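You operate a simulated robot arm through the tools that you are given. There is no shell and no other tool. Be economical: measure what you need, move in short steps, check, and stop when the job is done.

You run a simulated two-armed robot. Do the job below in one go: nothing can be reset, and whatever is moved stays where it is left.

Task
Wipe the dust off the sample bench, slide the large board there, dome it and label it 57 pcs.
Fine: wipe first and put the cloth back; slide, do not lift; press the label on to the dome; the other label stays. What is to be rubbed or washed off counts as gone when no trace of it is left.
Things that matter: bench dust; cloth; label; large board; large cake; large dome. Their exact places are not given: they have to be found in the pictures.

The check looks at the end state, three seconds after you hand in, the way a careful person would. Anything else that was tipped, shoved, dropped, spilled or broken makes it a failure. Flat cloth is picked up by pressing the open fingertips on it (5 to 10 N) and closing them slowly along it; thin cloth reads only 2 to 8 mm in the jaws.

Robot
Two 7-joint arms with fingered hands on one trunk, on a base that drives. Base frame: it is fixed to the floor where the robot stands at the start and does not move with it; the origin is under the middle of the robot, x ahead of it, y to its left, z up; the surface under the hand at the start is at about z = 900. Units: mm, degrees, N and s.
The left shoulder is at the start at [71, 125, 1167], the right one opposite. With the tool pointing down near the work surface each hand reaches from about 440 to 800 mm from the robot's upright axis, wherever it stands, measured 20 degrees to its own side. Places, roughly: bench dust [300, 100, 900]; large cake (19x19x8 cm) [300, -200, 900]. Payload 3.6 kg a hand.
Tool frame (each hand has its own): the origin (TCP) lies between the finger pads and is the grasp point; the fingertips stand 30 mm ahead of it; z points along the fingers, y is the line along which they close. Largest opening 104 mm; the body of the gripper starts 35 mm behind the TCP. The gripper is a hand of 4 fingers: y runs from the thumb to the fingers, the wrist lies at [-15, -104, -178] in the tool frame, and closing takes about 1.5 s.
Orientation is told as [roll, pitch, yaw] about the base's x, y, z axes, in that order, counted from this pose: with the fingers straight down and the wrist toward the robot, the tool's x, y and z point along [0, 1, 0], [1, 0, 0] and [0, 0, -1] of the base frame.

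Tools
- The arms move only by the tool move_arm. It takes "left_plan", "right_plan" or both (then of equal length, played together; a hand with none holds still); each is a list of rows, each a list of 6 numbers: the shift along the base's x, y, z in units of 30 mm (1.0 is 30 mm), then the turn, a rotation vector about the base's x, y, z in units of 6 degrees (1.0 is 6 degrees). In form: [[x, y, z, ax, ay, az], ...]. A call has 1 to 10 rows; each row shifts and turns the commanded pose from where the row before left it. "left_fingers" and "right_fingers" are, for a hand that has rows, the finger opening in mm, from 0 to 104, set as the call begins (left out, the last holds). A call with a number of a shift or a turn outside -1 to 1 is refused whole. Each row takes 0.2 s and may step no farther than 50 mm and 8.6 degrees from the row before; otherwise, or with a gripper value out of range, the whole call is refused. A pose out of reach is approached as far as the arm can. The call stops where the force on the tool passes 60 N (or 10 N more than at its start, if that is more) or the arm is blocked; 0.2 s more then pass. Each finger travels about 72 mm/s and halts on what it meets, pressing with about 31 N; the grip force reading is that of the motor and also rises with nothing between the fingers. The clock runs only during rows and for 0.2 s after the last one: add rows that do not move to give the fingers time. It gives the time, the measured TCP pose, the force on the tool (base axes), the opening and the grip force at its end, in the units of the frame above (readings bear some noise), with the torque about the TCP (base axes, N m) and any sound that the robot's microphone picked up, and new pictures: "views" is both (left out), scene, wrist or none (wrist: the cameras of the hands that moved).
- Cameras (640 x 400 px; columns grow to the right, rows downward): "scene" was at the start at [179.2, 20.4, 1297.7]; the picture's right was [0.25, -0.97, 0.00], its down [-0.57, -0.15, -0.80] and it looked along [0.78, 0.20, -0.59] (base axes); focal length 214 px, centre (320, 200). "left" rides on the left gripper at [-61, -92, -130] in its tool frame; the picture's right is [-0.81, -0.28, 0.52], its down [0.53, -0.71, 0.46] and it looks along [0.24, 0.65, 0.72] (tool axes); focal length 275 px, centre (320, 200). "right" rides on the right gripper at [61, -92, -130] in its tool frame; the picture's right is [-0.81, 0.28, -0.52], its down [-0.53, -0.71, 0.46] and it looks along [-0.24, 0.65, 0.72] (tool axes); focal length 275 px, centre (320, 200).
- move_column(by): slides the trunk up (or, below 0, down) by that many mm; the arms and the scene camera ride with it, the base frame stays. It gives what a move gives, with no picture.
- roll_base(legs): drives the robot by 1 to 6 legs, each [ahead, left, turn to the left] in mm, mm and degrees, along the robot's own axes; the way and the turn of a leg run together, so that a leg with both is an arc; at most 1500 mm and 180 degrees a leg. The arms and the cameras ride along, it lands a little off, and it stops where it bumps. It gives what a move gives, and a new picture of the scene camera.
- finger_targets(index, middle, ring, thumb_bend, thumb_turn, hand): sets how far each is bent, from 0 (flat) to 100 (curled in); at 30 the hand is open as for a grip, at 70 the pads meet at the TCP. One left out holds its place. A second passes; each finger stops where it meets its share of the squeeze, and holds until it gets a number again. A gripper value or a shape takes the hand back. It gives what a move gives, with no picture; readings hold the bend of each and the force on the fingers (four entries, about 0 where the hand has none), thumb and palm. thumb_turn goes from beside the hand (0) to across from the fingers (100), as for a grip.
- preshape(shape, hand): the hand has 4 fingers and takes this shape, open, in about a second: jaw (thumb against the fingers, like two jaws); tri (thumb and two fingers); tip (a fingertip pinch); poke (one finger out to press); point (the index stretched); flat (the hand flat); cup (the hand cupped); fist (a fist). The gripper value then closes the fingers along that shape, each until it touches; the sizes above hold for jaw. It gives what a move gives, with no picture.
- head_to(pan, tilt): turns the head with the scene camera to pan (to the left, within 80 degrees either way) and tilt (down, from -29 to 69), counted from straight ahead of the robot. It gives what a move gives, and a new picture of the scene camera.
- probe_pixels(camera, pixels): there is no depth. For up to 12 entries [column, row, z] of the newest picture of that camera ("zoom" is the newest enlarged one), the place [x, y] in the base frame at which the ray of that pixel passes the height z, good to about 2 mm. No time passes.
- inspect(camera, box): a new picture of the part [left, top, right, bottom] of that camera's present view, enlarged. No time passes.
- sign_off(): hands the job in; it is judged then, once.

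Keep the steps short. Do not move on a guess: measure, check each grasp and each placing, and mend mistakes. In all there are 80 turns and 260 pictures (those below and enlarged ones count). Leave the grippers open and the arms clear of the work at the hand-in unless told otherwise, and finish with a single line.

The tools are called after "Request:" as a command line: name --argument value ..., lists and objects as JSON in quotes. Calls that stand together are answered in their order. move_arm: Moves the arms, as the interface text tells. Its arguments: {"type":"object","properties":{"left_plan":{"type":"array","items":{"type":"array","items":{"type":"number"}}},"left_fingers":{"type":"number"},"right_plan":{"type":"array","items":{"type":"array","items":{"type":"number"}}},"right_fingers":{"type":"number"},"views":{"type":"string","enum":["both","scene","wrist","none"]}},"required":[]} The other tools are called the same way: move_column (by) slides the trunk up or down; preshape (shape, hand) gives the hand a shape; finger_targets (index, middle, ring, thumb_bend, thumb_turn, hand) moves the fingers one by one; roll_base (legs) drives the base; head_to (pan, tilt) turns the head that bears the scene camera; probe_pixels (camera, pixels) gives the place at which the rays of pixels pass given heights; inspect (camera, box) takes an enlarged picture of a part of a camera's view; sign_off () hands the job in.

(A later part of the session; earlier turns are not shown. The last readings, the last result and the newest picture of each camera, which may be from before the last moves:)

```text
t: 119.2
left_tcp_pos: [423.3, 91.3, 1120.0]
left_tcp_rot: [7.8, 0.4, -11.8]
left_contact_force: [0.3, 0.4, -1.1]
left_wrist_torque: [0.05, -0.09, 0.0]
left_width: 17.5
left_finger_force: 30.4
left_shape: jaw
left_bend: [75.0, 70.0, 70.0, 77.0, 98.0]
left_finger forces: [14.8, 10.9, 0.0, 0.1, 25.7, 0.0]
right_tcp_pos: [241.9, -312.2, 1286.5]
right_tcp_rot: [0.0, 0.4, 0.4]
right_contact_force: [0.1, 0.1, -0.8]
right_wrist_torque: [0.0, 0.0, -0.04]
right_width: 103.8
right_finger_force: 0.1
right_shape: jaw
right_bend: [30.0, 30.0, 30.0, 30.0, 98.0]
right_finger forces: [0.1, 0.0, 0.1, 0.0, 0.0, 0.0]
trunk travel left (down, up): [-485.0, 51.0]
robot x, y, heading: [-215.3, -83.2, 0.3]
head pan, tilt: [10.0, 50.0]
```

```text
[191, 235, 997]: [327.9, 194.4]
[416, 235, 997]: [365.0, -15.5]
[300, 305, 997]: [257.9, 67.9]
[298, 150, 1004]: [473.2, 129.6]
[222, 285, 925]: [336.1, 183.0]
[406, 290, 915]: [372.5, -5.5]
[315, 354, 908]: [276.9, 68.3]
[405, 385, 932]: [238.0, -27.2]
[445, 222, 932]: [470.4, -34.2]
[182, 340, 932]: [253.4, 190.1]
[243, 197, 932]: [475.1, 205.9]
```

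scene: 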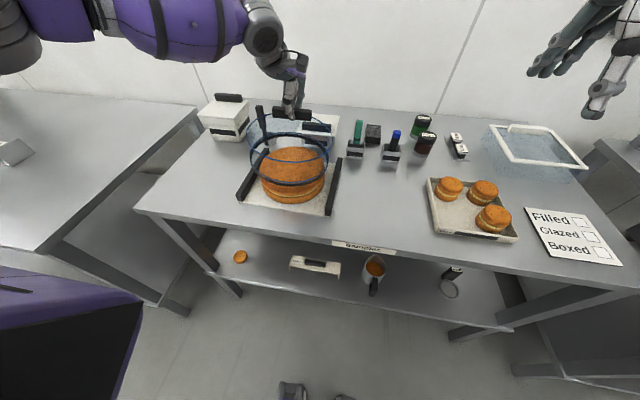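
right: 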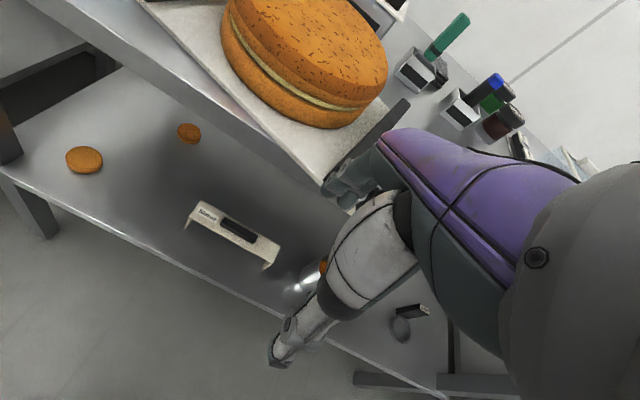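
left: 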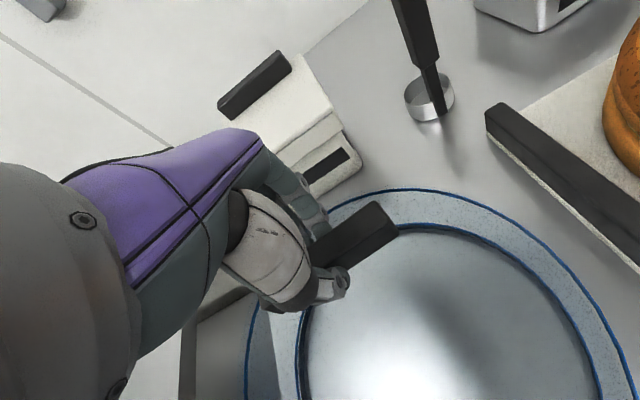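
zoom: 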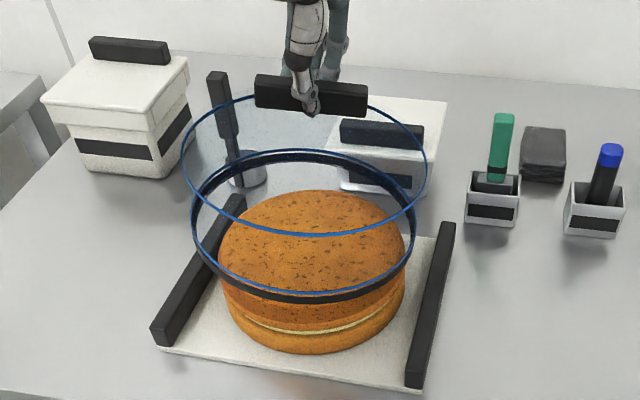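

Dome ring centre is (365.6,89.4) and cake centre about (371,89). I'll nudge +2.5 mm in x and lower 78 mm with care.

Request:
move_arm --left_plan '[[0.09, 0, 0, 0, 0, 0], [0, 0, -0.4, 0, 0, 0], [0, 0, -0.5, 0, 0, 0], [0, 0, -0.5, 0, 0, 0], [0, 0, -0.5, 0, 0, 0], [0, 0, -0.4, 0, 0, 0], [0, 0, -0.3, 0, 0, 0]]' --views "scene"

Request:
inspect --camera "scene" --box '[230, 80, 360, 220]'

```text
t: 120.8
left_tcp_pos: [426.5, 91.4, 1040.9]
left_tcp_rot: [7.9, 0.4, -11.7]
left_contact_force: [0.0, 0.9, -1.5]
left_wrist_torque: [-0.05, -0.06, 0.02]
left_width: 17.6
left_finger_force: 31.6
left_shape: jaw
left_bend: [75.0, 70.0, 70.0, 77.0, 98.0]
left_finger forces: [15.2, 10.5, 0.1, 0.0, 25.8, 0.0]
right_tcp_pos: [240.9, -314.0, 1284.0]
right_tcp_rot: [0.1, 0.6, 0.2]
right_contact_force: [-0.1, 0.4, -0.1]
right_wrist_torque: [0.0, 0.01, 0.0]
right_width: 103.8
right_finger_force: 0.1
right_shape: jaw
right_bend: [30.0, 30.0, 30.0, 30.0, 98.0]
right_finger forces: [0.1, 0.0, 0.1, 0.0, 0.0, 0.0]
trunk travel left (down, up): [-485.0, 51.0]
robot x, y, heading: [-209.8, -84.8, 0.2]
head pan, tilt: [10.0, 50.0]
```

scene: 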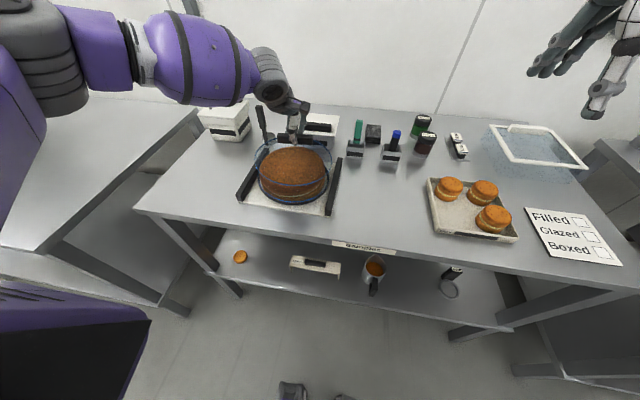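

```text
2.86 times, centred on (295, 150) of scene
```

zoom: 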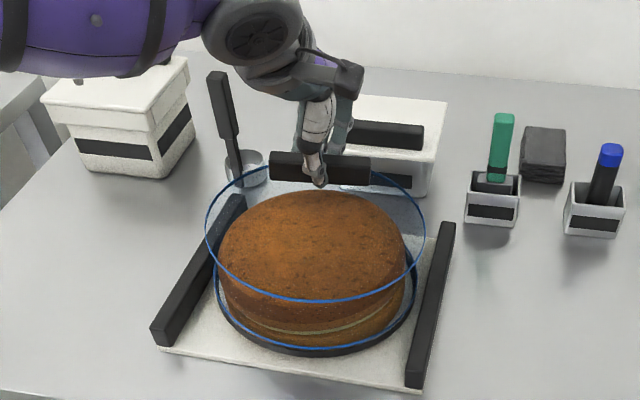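

It is around the cake cleanly. Lower the last ~12 mm until contact.

Request:
move_arm --left_plan '[[0, 0, -0.15, 0, 0, 0], [0, 0, -0.13, 0, 0, 0], [0, 0, -0.1, 0, 0, 0], [0, 0, 0, 0, 0, 0]]' --views "none"

Request:
inspect --camera "scene" --box '[230, 80, 360, 220]'

```text
t: 121.8
left_tcp_pos: [425.1, 91.4, 1031.5]
left_tcp_rot: [7.9, 0.4, -11.7]
left_contact_force: [-0.6, 4.6, 7.8]
left_wrist_torque: [-0.03, -0.03, -0.02]
left_width: 17.8
left_finger_force: 31.1
left_shape: jaw
left_bend: [75.0, 70.0, 70.0, 77.0, 98.0]
left_finger forces: [16.1, 11.0, 0.6, 0.0, 27.8, 0.0]
right_tcp_pos: [239.9, -313.1, 1287.1]
right_tcp_rot: [0.1, 0.4, 0.3]
right_contact_force: [-0.2, -0.6, 0.6]
right_wrist_torque: [0.03, 0.02, 0.02]
right_width: 103.4
right_finger_force: 0.0
right_shape: jaw
right_bend: [30.0, 30.0, 30.0, 30.0, 98.0]
right_finger forces: [0.1, 0.1, 0.0, 0.0, 0.1, 0.1]
trunk travel left (down, up): [-485.0, 51.0]
robot x, y, heading: [-212.3, -86.4, 0.3]
head pan, tilt: [10.0, 50.0]
```

```text
2.86 times, centred on (295, 150) of scene
```

zoom: 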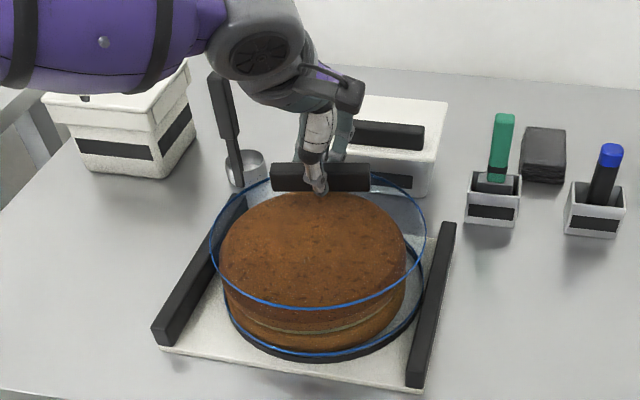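

Request:
inspect --camera "scene" --box '[260, 130, 330, 200]'

Request:
inspect --camera "left" --box '[240, 100, 640, 400]'

```text
5.71 times, centred on (295, 165) of scene
```

zoom: 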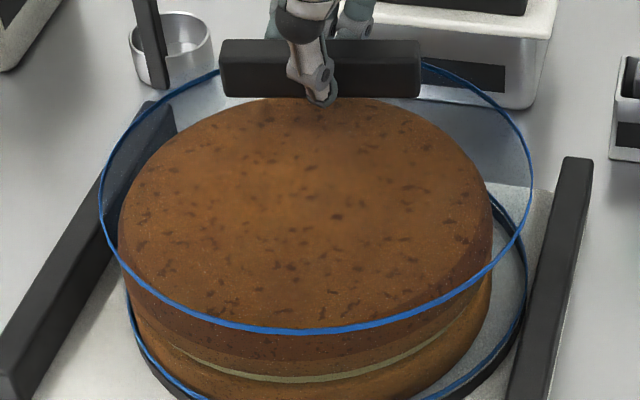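

```text
1.33 times, centred on (440, 250) of left
```

zoom: 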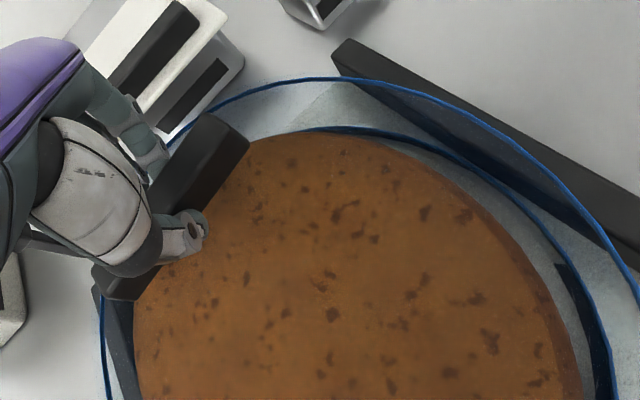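

The ring surrounds the cake, but it sits some 5 mm too far right. I'll raise 2 mm, shift +5 mm in y, and lower again.

Request:
move_arm --left_plan '[[0, 0, 0.08, 0, 0, 0], [0, 0.17, 0, 0, 0, 0], [0, 0, 0, 0, 0, 0], [0, 0, -0.06, 0, 0, 0], [0, 0, 0, 0, 0, 0]]' --views "none"

Request:
inspect --camera "scene" --box '[260, 130, 330, 200]'

```text
t: 123.0
left_tcp_pos: [425.4, 95.8, 1031.8]
left_tcp_rot: [7.8, 0.4, -11.8]
left_contact_force: [-0.1, -0.1, 5.5]
left_wrist_torque: [-0.12, -0.05, -0.02]
left_width: 17.5
left_finger_force: 31.1
left_shape: jaw
left_bend: [75.0, 70.0, 70.0, 77.0, 98.0]
left_finger forces: [15.8, 10.1, 0.2, 0.1, 27.3, 0.0]
right_tcp_pos: [240.0, -313.8, 1285.7]
right_tcp_rot: [0.0, 0.5, 0.3]
right_contact_force: [0.7, 0.7, -0.5]
right_wrist_torque: [-0.01, 0.0, -0.01]
right_width: 103.8
right_finger_force: 0.1
right_shape: jaw
right_bend: [30.0, 30.0, 30.0, 30.0, 98.0]
right_finger forces: [0.1, 0.0, 0.0, 0.0, 0.0, 0.1]
trunk travel left (down, up): [-485.0, 51.0]
robot x, y, heading: [-210.5, -86.1, 0.1]
head pan, tilt: [10.0, 50.0]
```

```text
5.71 times, centred on (295, 165) of scene
```

zoom: 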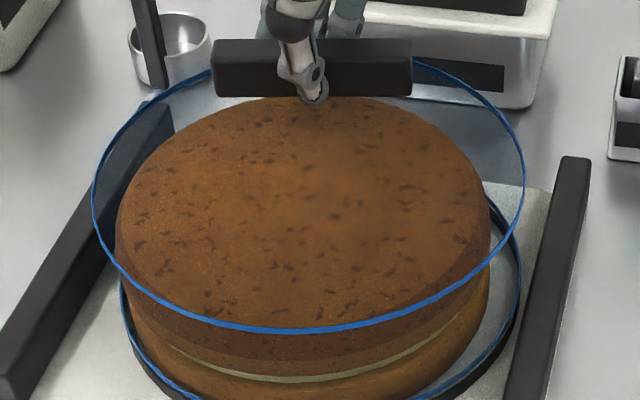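

Well placed. I'll open and rise straight up.

Request:
move_arm --left_plan '[[0, 0, 0, 0, 0, 0], [0, 0, 0, 0, 0, 0], [0, 0, 0, 0, 0, 0], [0, 0, 0, 0, 0, 0], [0, 0, 0.3, 0, 0, 0], [0, 0, 0.7, 0, 0, 0], [0, 0, 1, 0, 0, 0], [0, 0, 1, 0, 0, 0], [0, 0, 1, 0, 0, 0], [-0.5, 0.5, 1, 0, 0, 0]]' --left_fingers 50 --views "scene"

Request:
inspect --camera "scene" --box '[230, 90, 360, 220]'

```text
t: 125.2
left_tcp_pos: [409.6, 111.6, 1181.8]
left_tcp_rot: [7.9, 0.4, -11.8]
left_contact_force: [-0.4, 0.8, 0.7]
left_wrist_torque: [0.0, -0.01, -0.04]
left_width: 49.8
left_finger_force: 0.0
left_shape: jaw
left_bend: [74.0, 45.0, 42.0, 71.0, 100.0]
left_finger forces: [0.0, 0.1, 0.0, 0.0, 0.1, 0.0]
right_tcp_pos: [238.8, -312.6, 1286.3]
right_tcp_rot: [-0.1, 0.3, 0.2]
right_contact_force: [0.1, 0.3, 0.6]
right_wrist_torque: [0.01, 0.03, 0.01]
right_width: 103.7
right_finger_force: 0.0
right_shape: jaw
right_bend: [30.0, 30.0, 30.0, 30.0, 98.0]
right_finger forces: [0.0, 0.0, 0.0, 0.0, 0.0, 0.1]
trunk travel left (down, up): [-485.0, 51.0]
robot x, y, heading: [-211.6, -85.2, 0.2]
head pan, tilt: [10.0, 50.0]
```

scene: 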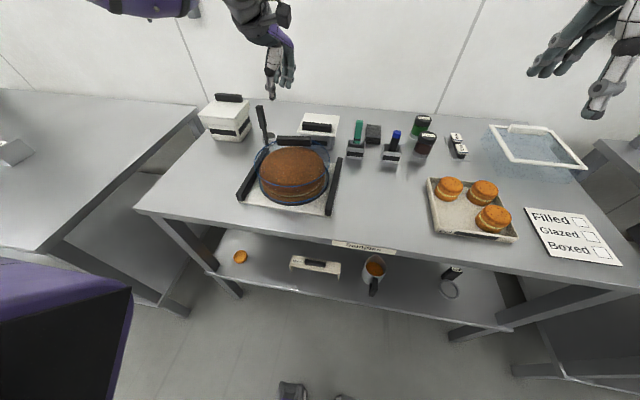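

```text
3.08 times, centred on (295, 155) of scene
```

zoom: 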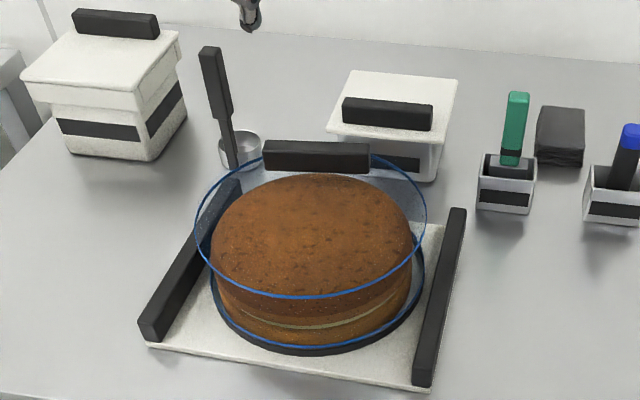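

The dome is seated cleanly. Next, the label: locate the rail.

Request:
inspect --camera "scene" --box '[400, 100, 500, 180]'

Request:
probe_pixels --camera "scene" --pixels '[[460, 150, 925], [460, 150, 900], [455, 139, 925]]'

```text
5.00 times, centred on (450, 140) of scene
```

zoom: 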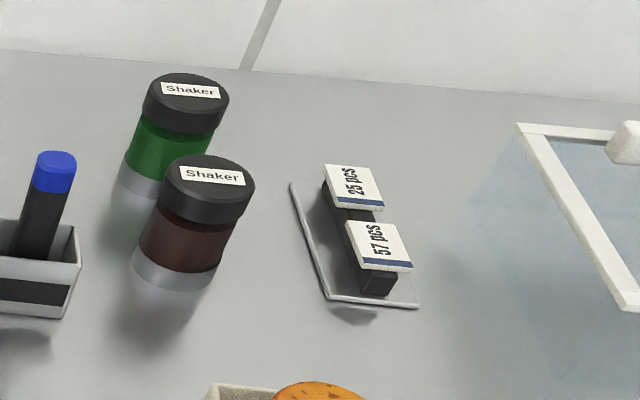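

```text
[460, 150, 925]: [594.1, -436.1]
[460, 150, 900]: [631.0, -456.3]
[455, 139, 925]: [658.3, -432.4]
```

The rail runs along x with the "57 pcs" label at about (594,-437,925). It has to be gripped across y. I'll retract the left arm and drive to about (20,-192).

Request:
move_arm --left_plan '[[-1, 0.3, 0.5, -0.65, 0, 0.65], [-1, 0.3, 0.5, -0.65, 0, 0.65], [-1, 0.3, 0, 0, 0, 0.7], [-1, 0.3, 0, 0, 0, 0], [-1, 0.3, 0, 0, 0, 0], [-1, 0.3, 0, 0, 0, 0]]' --left_fingers 104 --views "none"

Request:
roll_base --legs '[[0, -107, 0], [230, 0, 0]]'

Request:
head_to --pan -25 --tilt 50

Request:
inspect --camera "right" --box '[0, 0, 640, 400]'

```text
t: 126.6
left_tcp_pos: [228.4, 165.2, 1212.4]
left_tcp_rot: [0.1, -0.7, 0.2]
left_contact_force: [-0.8, 0.5, 0.2]
left_wrist_torque: [-0.01, -0.04, 0.03]
left_width: 103.4
left_finger_force: 0.1
left_shape: jaw
left_bend: [30.0, 30.0, 30.0, 30.0, 98.0]
left_finger forces: [0.0, 0.0, 0.0, 0.0, 0.0, 0.0]
right_tcp_pos: [239.0, -314.3, 1284.8]
right_tcp_rot: [0.0, 0.4, 0.3]
right_contact_force: [0.4, -1.3, 0.0]
right_wrist_torque: [-0.01, -0.03, -0.01]
right_width: 103.8
right_finger_force: 0.1
right_shape: jaw
right_bend: [30.0, 30.0, 30.0, 30.0, 98.0]
right_finger forces: [0.1, 0.0, 0.0, 0.1, 0.1, 0.0]
trunk travel left (down, up): [-485.0, 51.0]
robot x, y, heading: [-215.0, -84.2, 0.2]
head pan, tilt: [10.0, 50.0]
```

```text
t: 129.5
left_tcp_pos: [459.4, 58.8, 1211.8]
left_tcp_rot: [0.1, -0.6, 0.3]
left_contact_force: [0.0, -0.1, -0.1]
left_wrist_torque: [-0.01, 0.0, -0.03]
left_width: 103.7
left_finger_force: 0.1
left_shape: jaw
left_bend: [30.0, 30.0, 30.0, 30.0, 98.0]
left_finger forces: [0.0, 0.1, 0.0, 0.1, 0.0, 0.1]
right_tcp_pos: [470.0, -420.2, 1284.9]
right_tcp_rot: [0.1, 0.4, 0.4]
right_contact_force: [-0.2, -0.8, 0.6]
right_wrist_torque: [0.0, -0.01, -0.01]
right_width: 103.9
right_finger_force: 0.1
right_shape: jaw
right_bend: [30.0, 30.0, 30.0, 30.0, 98.0]
right_finger forces: [0.0, 0.0, 0.0, 0.0, 0.1, 0.0]
trunk travel left (down, up): [-485.0, 51.0]
robot x, y, heading: [19.4, -190.0, 0.3]
head pan, tilt: [10.0, 50.0]
```

scene: 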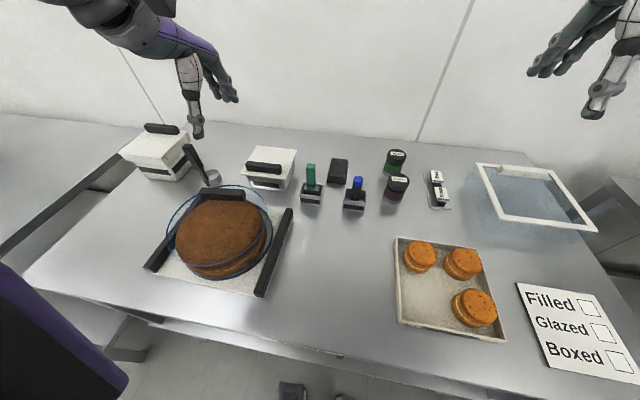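

```text
t: 130.5
left_tcp_pos: [458.4, 59.0, 1212.0]
left_tcp_rot: [0.2, -0.6, 0.3]
left_contact_force: [0.4, 0.5, -0.2]
left_wrist_torque: [0.0, -0.04, 0.01]
left_width: 103.7
left_finger_force: 0.0
left_shape: jaw
left_bend: [30.0, 30.0, 30.0, 30.0, 98.0]
left_finger forces: [0.1, 0.0, 0.1, 0.0, 0.0, 0.1]
right_tcp_pos: [470.2, -419.3, 1284.9]
right_tcp_rot: [0.1, 0.4, 0.5]
right_contact_force: [-0.2, 0.5, 0.0]
right_wrist_torque: [0.0, -0.01, 0.02]
right_width: 103.7
right_finger_force: 0.0
right_shape: jaw
right_bend: [30.0, 30.0, 30.0, 30.0, 98.0]
right_finger forces: [0.0, 0.1, 0.0, 0.0, 0.1, 0.0]
trunk travel left (down, up): [-485.0, 51.0]
robot x, y, heading: [16.4, -191.6, 0.2]
head pan, tilt: [-25.0, 50.0]
```

scene: 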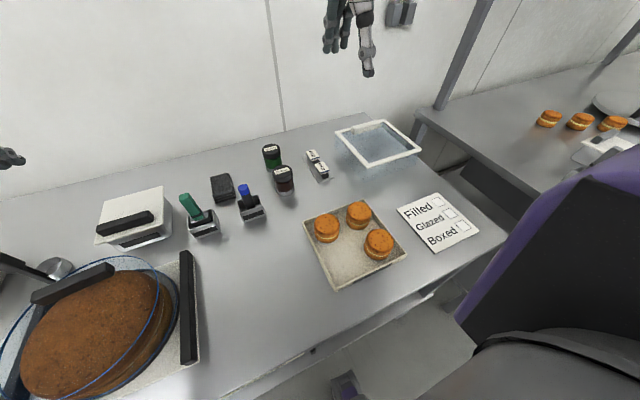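

```text
1.00 times, centred on (320, 200) of right (not enlarged: the box is as wide or as high as the picture)
```

zoom: 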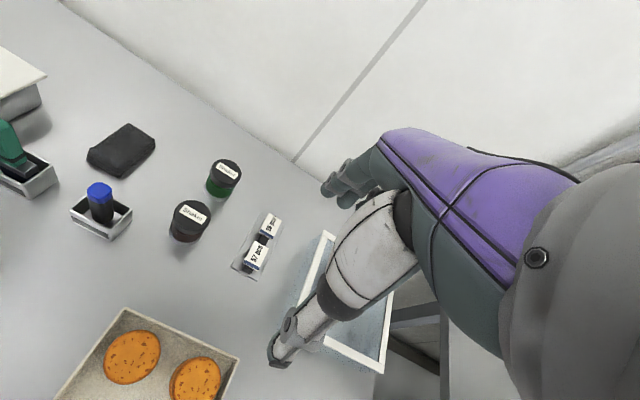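

I'll lower the trunk back 85 mm, then turn the right hand to yaw -90° over the label at height.

Request:
move_column --by -85

Request:
move_arm --right_plan '[[0.3, 0, 0, 0, 0, -1], [0.3, 0, 0, 0, 0, -1], [0.3, 0, 0, 0, 0, -1], [0.3, 0, 0, 0, 0, -1], [0.3, 0, 0, 0, 0, -1], [0.3, 0, 0, 0, 0, -1], [0.3, 0, 0, 0, 0, -1], [0.3, 0, 0, 0, 0, -1], [0.3, 0, 0, 0, 0, -1], [0.3, 0, 0, 0, 0, -1]]' --right_fingers 70 --views "none"

Request:
move_arm --right_plan '[[0.1, -0.1, -0.8, 0, 0, -1], [0.1, -0.1, -0.8, 0, 0, -1], [0.1, -0.1, -0.8, 0, 0, -1], [0.1, -0.1, -0.8, 0, 0, -1], [0.1, -0.1, -0.8, 0, 0, -1]]' --views "both"

```text
t: 131.7
left_tcp_pos: [458.8, 57.8, 1128.1]
left_tcp_rot: [0.1, -0.8, 0.3]
left_contact_force: [0.1, 0.5, 0.0]
left_wrist_torque: [0.0, -0.02, 0.0]
left_width: 103.8
left_finger_force: 0.0
left_shape: jaw
left_bend: [30.0, 30.0, 30.0, 30.0, 98.0]
left_finger forces: [0.0, 0.1, 0.0, 0.0, 0.0, 0.0]
right_tcp_pos: [470.0, -420.0, 1200.1]
right_tcp_rot: [0.0, 0.4, 0.5]
right_contact_force: [0.3, 1.5, 0.0]
right_wrist_torque: [0.03, 0.01, -0.02]
right_width: 103.7
right_finger_force: 0.0
right_shape: jaw
right_bend: [30.0, 30.0, 30.0, 30.0, 98.0]
right_finger forces: [0.0, 0.1, 0.0, 0.0, 0.0, 0.0]
trunk travel left (down, up): [-400.0, 136.0]
robot x, y, heading: [21.7, -192.1, 0.4]
head pan, tilt: [-25.0, 50.0]
```

```text
t: 133.9
left_tcp_pos: [459.5, 58.0, 1126.6]
left_tcp_rot: [0.1, -0.6, 0.3]
left_contact_force: [0.0, -0.9, -0.4]
left_wrist_torque: [-0.04, 0.01, 0.01]
left_width: 103.7
left_finger_force: 0.1
left_shape: jaw
left_bend: [30.0, 30.0, 30.0, 30.0, 98.0]
left_finger forces: [0.1, 0.1, 0.1, 0.0, 0.1, 0.0]
right_tcp_pos: [560.8, -420.3, 1200.1]
right_tcp_rot: [-0.1, 0.3, -59.7]
right_contact_force: [0.2, 0.1, -0.1]
right_wrist_torque: [0.02, 0.01, 0.0]
right_width: 70.4
right_finger_force: 0.2
right_shape: jaw
right_bend: [28.0, 38.0, 35.0, 60.0, 99.0]
right_finger forces: [0.1, 0.0, 0.1, 0.1, 0.1, 0.0]
trunk travel left (down, up): [-400.0, 136.0]
robot x, y, heading: [18.7, -187.5, 0.0]
head pan, tilt: [-25.0, 50.0]
```

```text
t: 135.1
left_tcp_pos: [458.5, 58.4, 1126.6]
left_tcp_rot: [0.1, -0.6, 0.3]
left_contact_force: [0.1, 0.9, -0.8]
left_wrist_torque: [-0.02, 0.0, 0.01]
left_width: 103.5
left_finger_force: 0.0
left_shape: jaw
left_bend: [30.0, 30.0, 30.0, 30.0, 98.0]
left_finger forces: [0.1, 0.0, 0.1, 0.0, 0.0, 0.0]
right_tcp_pos: [575.5, -435.4, 1078.2]
right_tcp_rot: [0.0, 0.4, -89.9]
right_contact_force: [0.1, -0.3, -0.1]
right_wrist_torque: [0.0, -0.02, -0.01]
right_width: 70.3
right_finger_force: 0.0
right_shape: jaw
right_bend: [28.0, 38.0, 35.0, 60.0, 99.0]
right_finger forces: [0.0, 0.1, 0.0, 0.0, 0.0, 0.0]
trunk travel left (down, up): [-400.0, 136.0]
robot x, y, heading: [20.9, -190.0, 0.4]
head pan, tilt: [-25.0, 50.0]
```

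scene: 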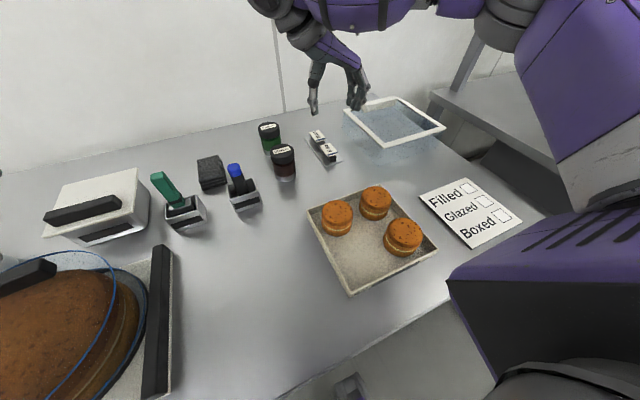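
right: 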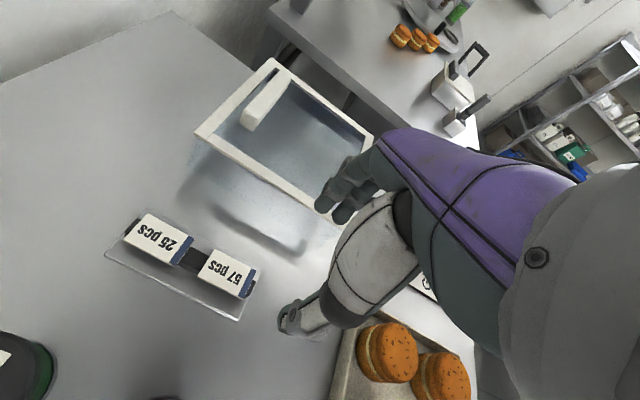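

Good: yaw -90° reached. Measuring the label in both cameras.

Request:
inspect --camera "scene" --box '[290, 115, 360, 175]'

Request:
probe_pixels --camera "scene" --pixels '[[327, 151, 920], [327, 151, 930], [327, 151, 940], [317, 137, 930]]'

Request:
inspect --camera "right" --box '[100, 190, 340, 350]'

```text
6.67 times, centred on (325, 145) of scene
```

zoom: 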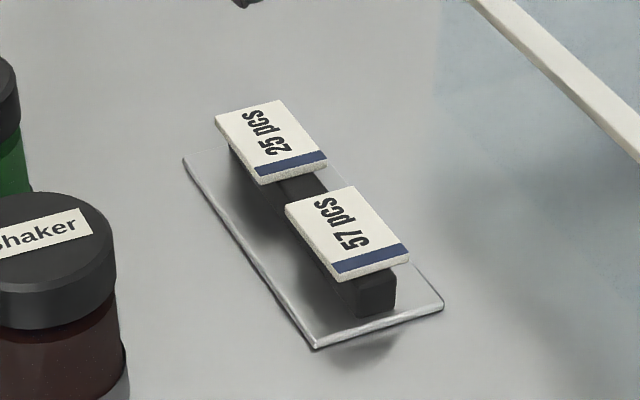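

```text
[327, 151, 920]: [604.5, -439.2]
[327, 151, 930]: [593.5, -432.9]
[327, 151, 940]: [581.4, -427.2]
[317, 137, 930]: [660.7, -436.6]
```

```text
2.50 times, centred on (220, 270) of right
```

zoom: 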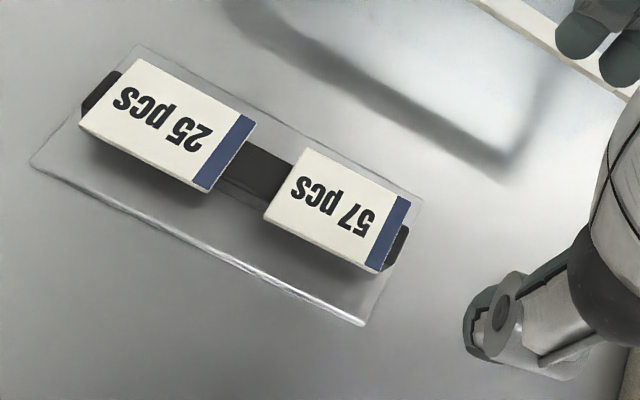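

Request:
probe_pixels --camera "zoom" --pixels '[[305, 148, 935], [410, 198, 935], [378, 271, 935], [263, 217, 935], [336, 208, 935], [336, 208, 945], [336, 208, 925], [410, 230, 915]]'

Request:
probe_pixels --camera "scene" --pixels '[[319.75, 146.2, 935], [331, 143, 935], [338.35, 152.05, 935], [327.7, 155.95, 935], [329, 149.5, 935], [329, 149.5, 925]]'

```text
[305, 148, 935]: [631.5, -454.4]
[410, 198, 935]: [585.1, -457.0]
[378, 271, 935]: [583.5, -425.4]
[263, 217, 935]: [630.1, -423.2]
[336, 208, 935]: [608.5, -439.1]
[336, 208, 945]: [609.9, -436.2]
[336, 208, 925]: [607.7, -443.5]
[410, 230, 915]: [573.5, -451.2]
```

```text
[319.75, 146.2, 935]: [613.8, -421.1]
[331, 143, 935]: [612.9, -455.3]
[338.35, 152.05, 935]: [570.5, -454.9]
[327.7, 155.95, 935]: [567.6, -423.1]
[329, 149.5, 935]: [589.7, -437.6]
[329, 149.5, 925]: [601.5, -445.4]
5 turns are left
```

The label top is at z≈921, centre about (608,-446), and it is about 32 mm wide in y. Only a few turns are left, so I'll chain the steps: go over (600,-446), lower to TCP 944, close, lift and check.

Request:
move_arm --right_plan '[[0.41, -0.18, -0.5, 0, 0, 0], [0.41, -0.17, -0.5, 0, 0, 0], [0, 0, -0.9, 0, 0, 0], [0, 0, -0.9, 0, 0, 0], [0, 0, -0.9, 0, 0, 0], [0, 0, -0.5, 0, 0, 0], [0, 0, -0.27, 0, 0, 0], [0, 0, 0, 0, 0, 0]]' --views "wrist"

Request:
move_arm --right_plan '[[0, 0, 0, 0, 0, 0], [0, 0, 0, 0, 0, 0], [0, 0, 0, 0, 0, 0], [0, 0, 0, 0, 0, 0], [0, 0, 0, 0, 0, 0], [0, 0, 0, 0, 0, 0], [0, 0, 0, 0, 0, 0]]' --right_fingers 15 --views "wrist"

Request:
move_arm --right_plan '[[0, 0, 0.3, 0, 0, 0], [0, 0, 0.6, 0, 0, 0], [0, 0, 1, 0, 0, 0], [0, 0, 1, 0, 0, 0], [0, 0, 1, 0, 0, 0], [0, 0, 1, 0, 0, 0], [0, 0, 0.7, 0, 0, 0]]' --views "both"

Request:
inspect --camera "right" --box '[200, 150, 440, 390]'

Request:
inspect --camera "scene" --box '[260, 60, 400, 180]'

```text
t: 136.9
left_tcp_pos: [459.1, 58.5, 1126.5]
left_tcp_rot: [0.1, -0.7, 0.3]
left_contact_force: [0.1, 0.1, 0.0]
left_wrist_torque: [-0.02, 0.01, -0.01]
left_width: 103.7
left_finger_force: 0.0
left_shape: jaw
left_bend: [30.0, 30.0, 30.0, 30.0, 98.0]
left_finger forces: [0.0, 0.0, 0.0, 0.0, 0.1, 0.0]
right_tcp_pos: [598.6, -444.7, 945.6]
right_tcp_rot: [0.0, 0.5, -89.7]
right_contact_force: [-0.4, -0.7, -0.5]
right_wrist_torque: [0.01, -0.04, 0.03]
right_width: 70.3
right_finger_force: 0.1
right_shape: jaw
right_bend: [28.0, 38.0, 35.0, 60.0, 99.0]
right_finger forces: [0.0, 0.0, 0.1, 0.0, 0.0, 0.1]
trunk travel left (down, up): [-400.0, 136.0]
robot x, y, heading: [19.1, -190.2, 0.3]
head pan, tilt: [-25.0, 50.0]
```

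right: 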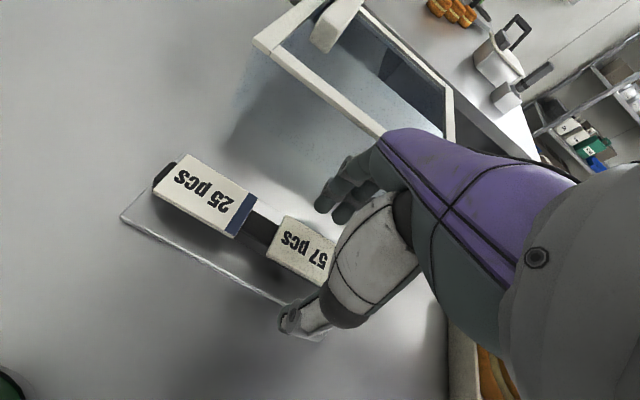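

```text
t: 138.5
left_tcp_pos: [459.1, 57.6, 1126.6]
left_tcp_rot: [0.1, -0.7, 0.3]
left_contact_force: [0.2, -0.6, -0.5]
left_wrist_torque: [-0.01, 0.0, 0.01]
left_width: 103.8
left_finger_force: 0.1
left_shape: jaw
left_bend: [30.0, 30.0, 30.0, 30.0, 98.0]
left_finger forces: [0.0, 0.1, 0.0, 0.0, 0.0, 0.0]
right_tcp_pos: [599.4, -444.0, 946.0]
right_tcp_rot: [-0.1, 0.5, -89.7]
right_contact_force: [-0.7, -0.4, 0.8]
right_wrist_torque: [-0.01, 0.0, -0.03]
right_width: 28.7
right_finger_force: 9.1
right_shape: jaw
right_bend: [74.0, 55.0, 59.0, 74.0, 100.0]
right_finger forces: [4.7, 2.7, 0.1, 0.0, 7.4, 0.0]
trunk travel left (down, up): [-400.0, 136.0]
robot x, y, heading: [20.4, -188.3, 0.5]
head pan, tilt: [-25.0, 50.0]
```

right: 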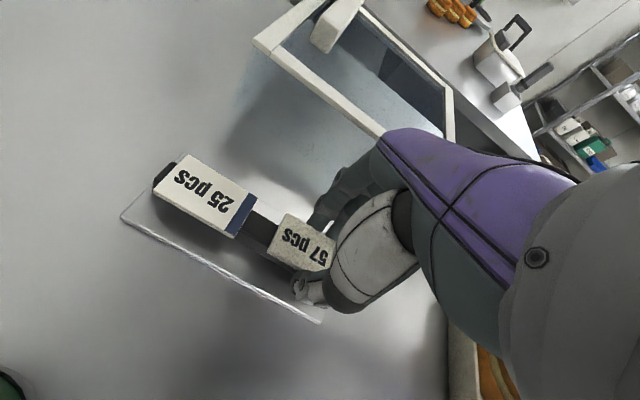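

```text
t: 140.1
left_tcp_pos: [458.7, 57.8, 1126.9]
left_tcp_rot: [0.1, -0.6, 0.3]
left_contact_force: [-0.2, 0.3, 1.0]
left_wrist_torque: [-0.02, 0.01, 0.01]
left_width: 103.6
left_finger_force: 0.0
left_shape: jaw
left_bend: [30.0, 30.0, 30.0, 30.0, 98.0]
left_finger forces: [0.1, 0.1, 0.0, 0.1, 0.0, 0.0]
right_tcp_pos: [589.6, -454.9, 1108.6]
right_tcp_rot: [0.1, 0.6, -89.6]
right_contact_force: [-0.6, -0.7, 0.4]
right_wrist_torque: [-0.01, 0.0, 0.03]
right_width: 28.4
right_finger_force: 8.9
right_shape: jaw
right_bend: [74.0, 55.0, 59.0, 74.0, 100.0]
right_finger forces: [4.7, 2.7, 0.0, 0.1, 7.3, 0.1]
right hand out of reach, approached as far as the arm can: row 5, 6, 7
trunk travel left (down, up): [-400.0, 136.0]
robot x, y, heading: [15.2, -192.2, 0.3]
head pan, tilt: [-25.0, 50.0]
```

scene: 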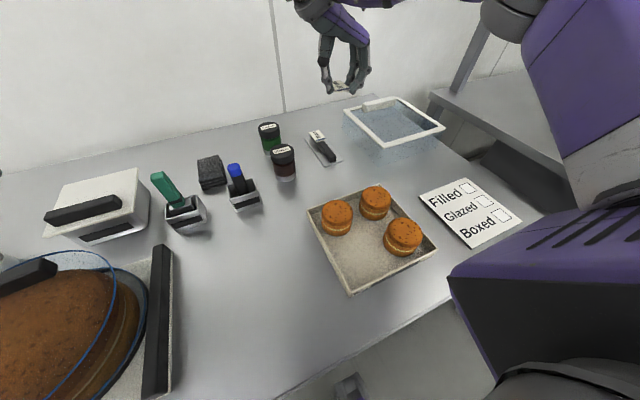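
right: 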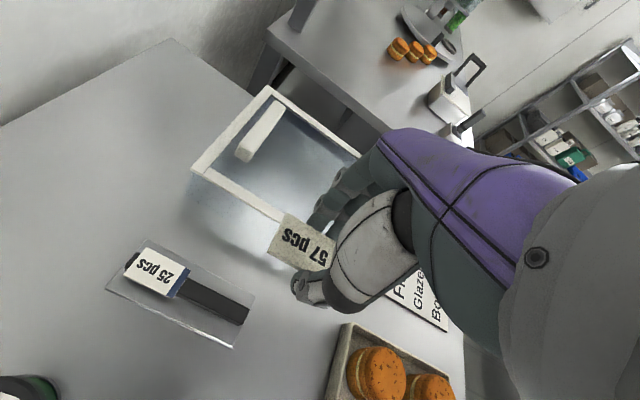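

```text
1.67 times, centred on (320, 270) of right
```

zoom: 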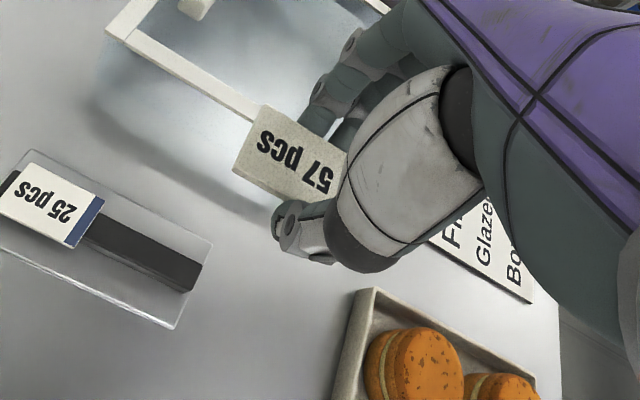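

```text
3.33 times, centred on (330, 120) of scene
4 turns are left
```

zoom: 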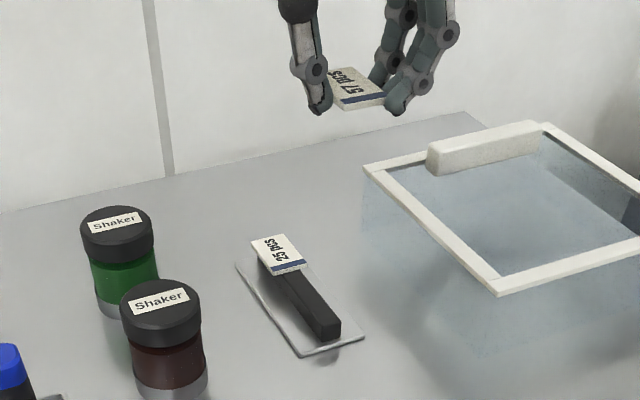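

"57 pcs" is held level and "25 pcs" stays on its rail. Now I'll drive to bring it over the dome's clear area, lower to just above, and check.

Request:
roll_base --legs '[[-250, 0, 0], [0, 549, 0]]'

Request:
move_arm --right_plan '[[0, 0, -0.7, 0, 0, 0], [0, 0, -0.7, 0, 0, 0], [0, 0, -0.5, 0, 0, 0], [0, 0, 0, 0, 0, 0]]' --views "both"

Request:
inspect --camera "right" --box '[160, 100, 480, 400]'

Request:
inspect --camera "scene" --box '[240, 60, 400, 200]'

```text
t: 146.9
left_tcp_pos: [204.7, 614.9, 1126.1]
left_tcp_rot: [0.0, -0.6, 0.5]
left_contact_force: [0.3, 0.1, -0.2]
left_wrist_torque: [-0.01, -0.01, 0.02]
left_width: 103.7
left_finger_force: 0.1
left_shape: jaw
left_bend: [30.0, 30.0, 30.0, 30.0, 98.0]
left_finger forces: [0.0, 0.0, 0.0, 0.0, 0.0, 0.1]
right_tcp_pos: [339.8, 102.9, 1110.5]
right_tcp_rot: [0.2, 0.6, -89.1]
right_contact_force: [1.0, 1.0, -0.6]
right_wrist_torque: [-0.02, -0.01, 0.02]
right_width: 28.2
right_finger_force: 8.8
right_shape: jaw
right_bend: [74.0, 55.0, 59.0, 74.0, 100.0]
right_finger forces: [4.6, 2.7, 0.1, 0.1, 7.4, 0.0]
trunk travel left (down, up): [-400.0, 136.0]
robot x, y, heading: [-230.0, 367.2, 0.4]
head pan, tilt: [-25.0, 50.0]
```

scene: 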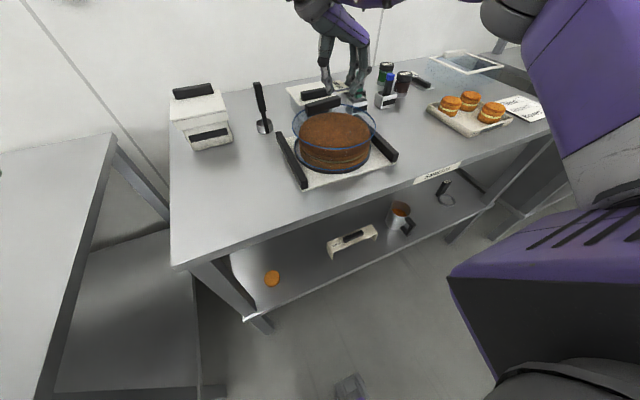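

```text
t: 147.9
left_tcp_pos: [206.1, 615.3, 1126.6]
left_tcp_rot: [0.1, -0.6, 0.5]
left_contact_force: [0.6, 0.5, 0.8]
left_wrist_torque: [0.02, 0.04, 0.0]
left_width: 103.7
left_finger_force: 0.1
left_shape: jaw
left_bend: [30.0, 30.0, 30.0, 30.0, 98.0]
left_finger forces: [0.0, 0.0, 0.1, 0.0, 0.0, 0.1]
right_tcp_pos: [339.9, 102.6, 1051.5]
right_tcp_rot: [0.1, 0.6, -89.1]
right_contact_force: [0.2, -0.8, -0.2]
right_wrist_torque: [0.02, 0.0, -0.03]
right_width: 28.3
right_finger_force: 8.6
right_shape: jaw
right_bend: [74.0, 55.0, 59.0, 74.0, 100.0]
right_finger forces: [4.7, 2.7, 0.0, 0.0, 7.4, 0.1]
trunk travel left (down, up): [-400.0, 136.0]
robot x, y, heading: [-230.5, 366.1, 0.4]
head pan, tilt: [-25.0, 50.0]
```

scene: 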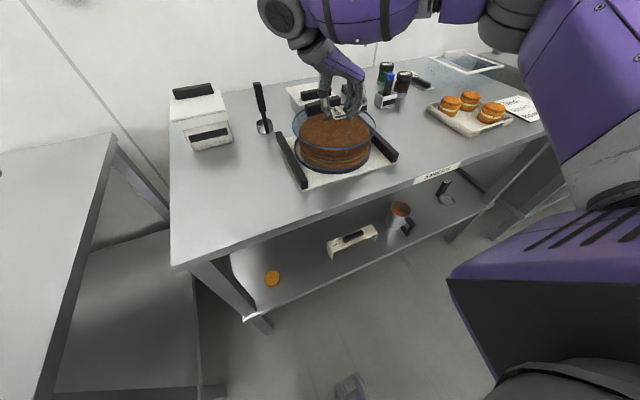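
right: 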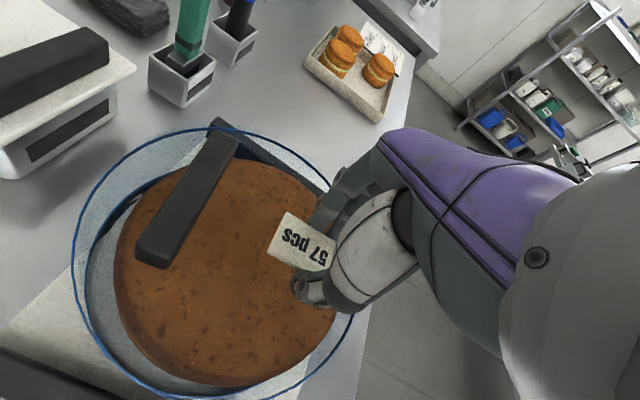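

```text
1.33 times, centred on (320, 250) of right
```

zoom: 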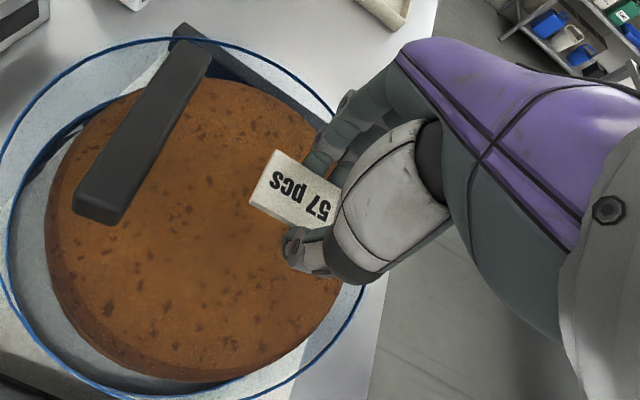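

```text
2.86 times, centred on (320, 130) of scene
3 turns are left
```

zoom: 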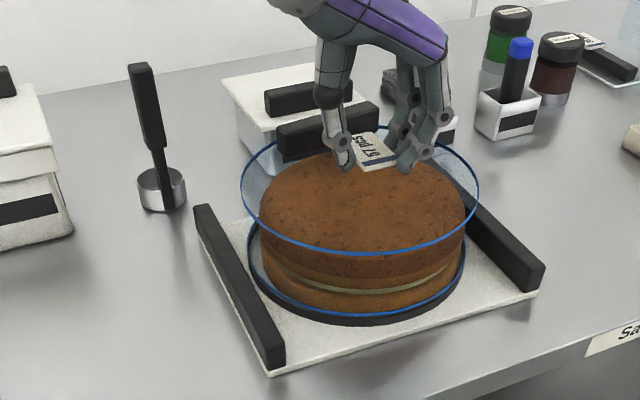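

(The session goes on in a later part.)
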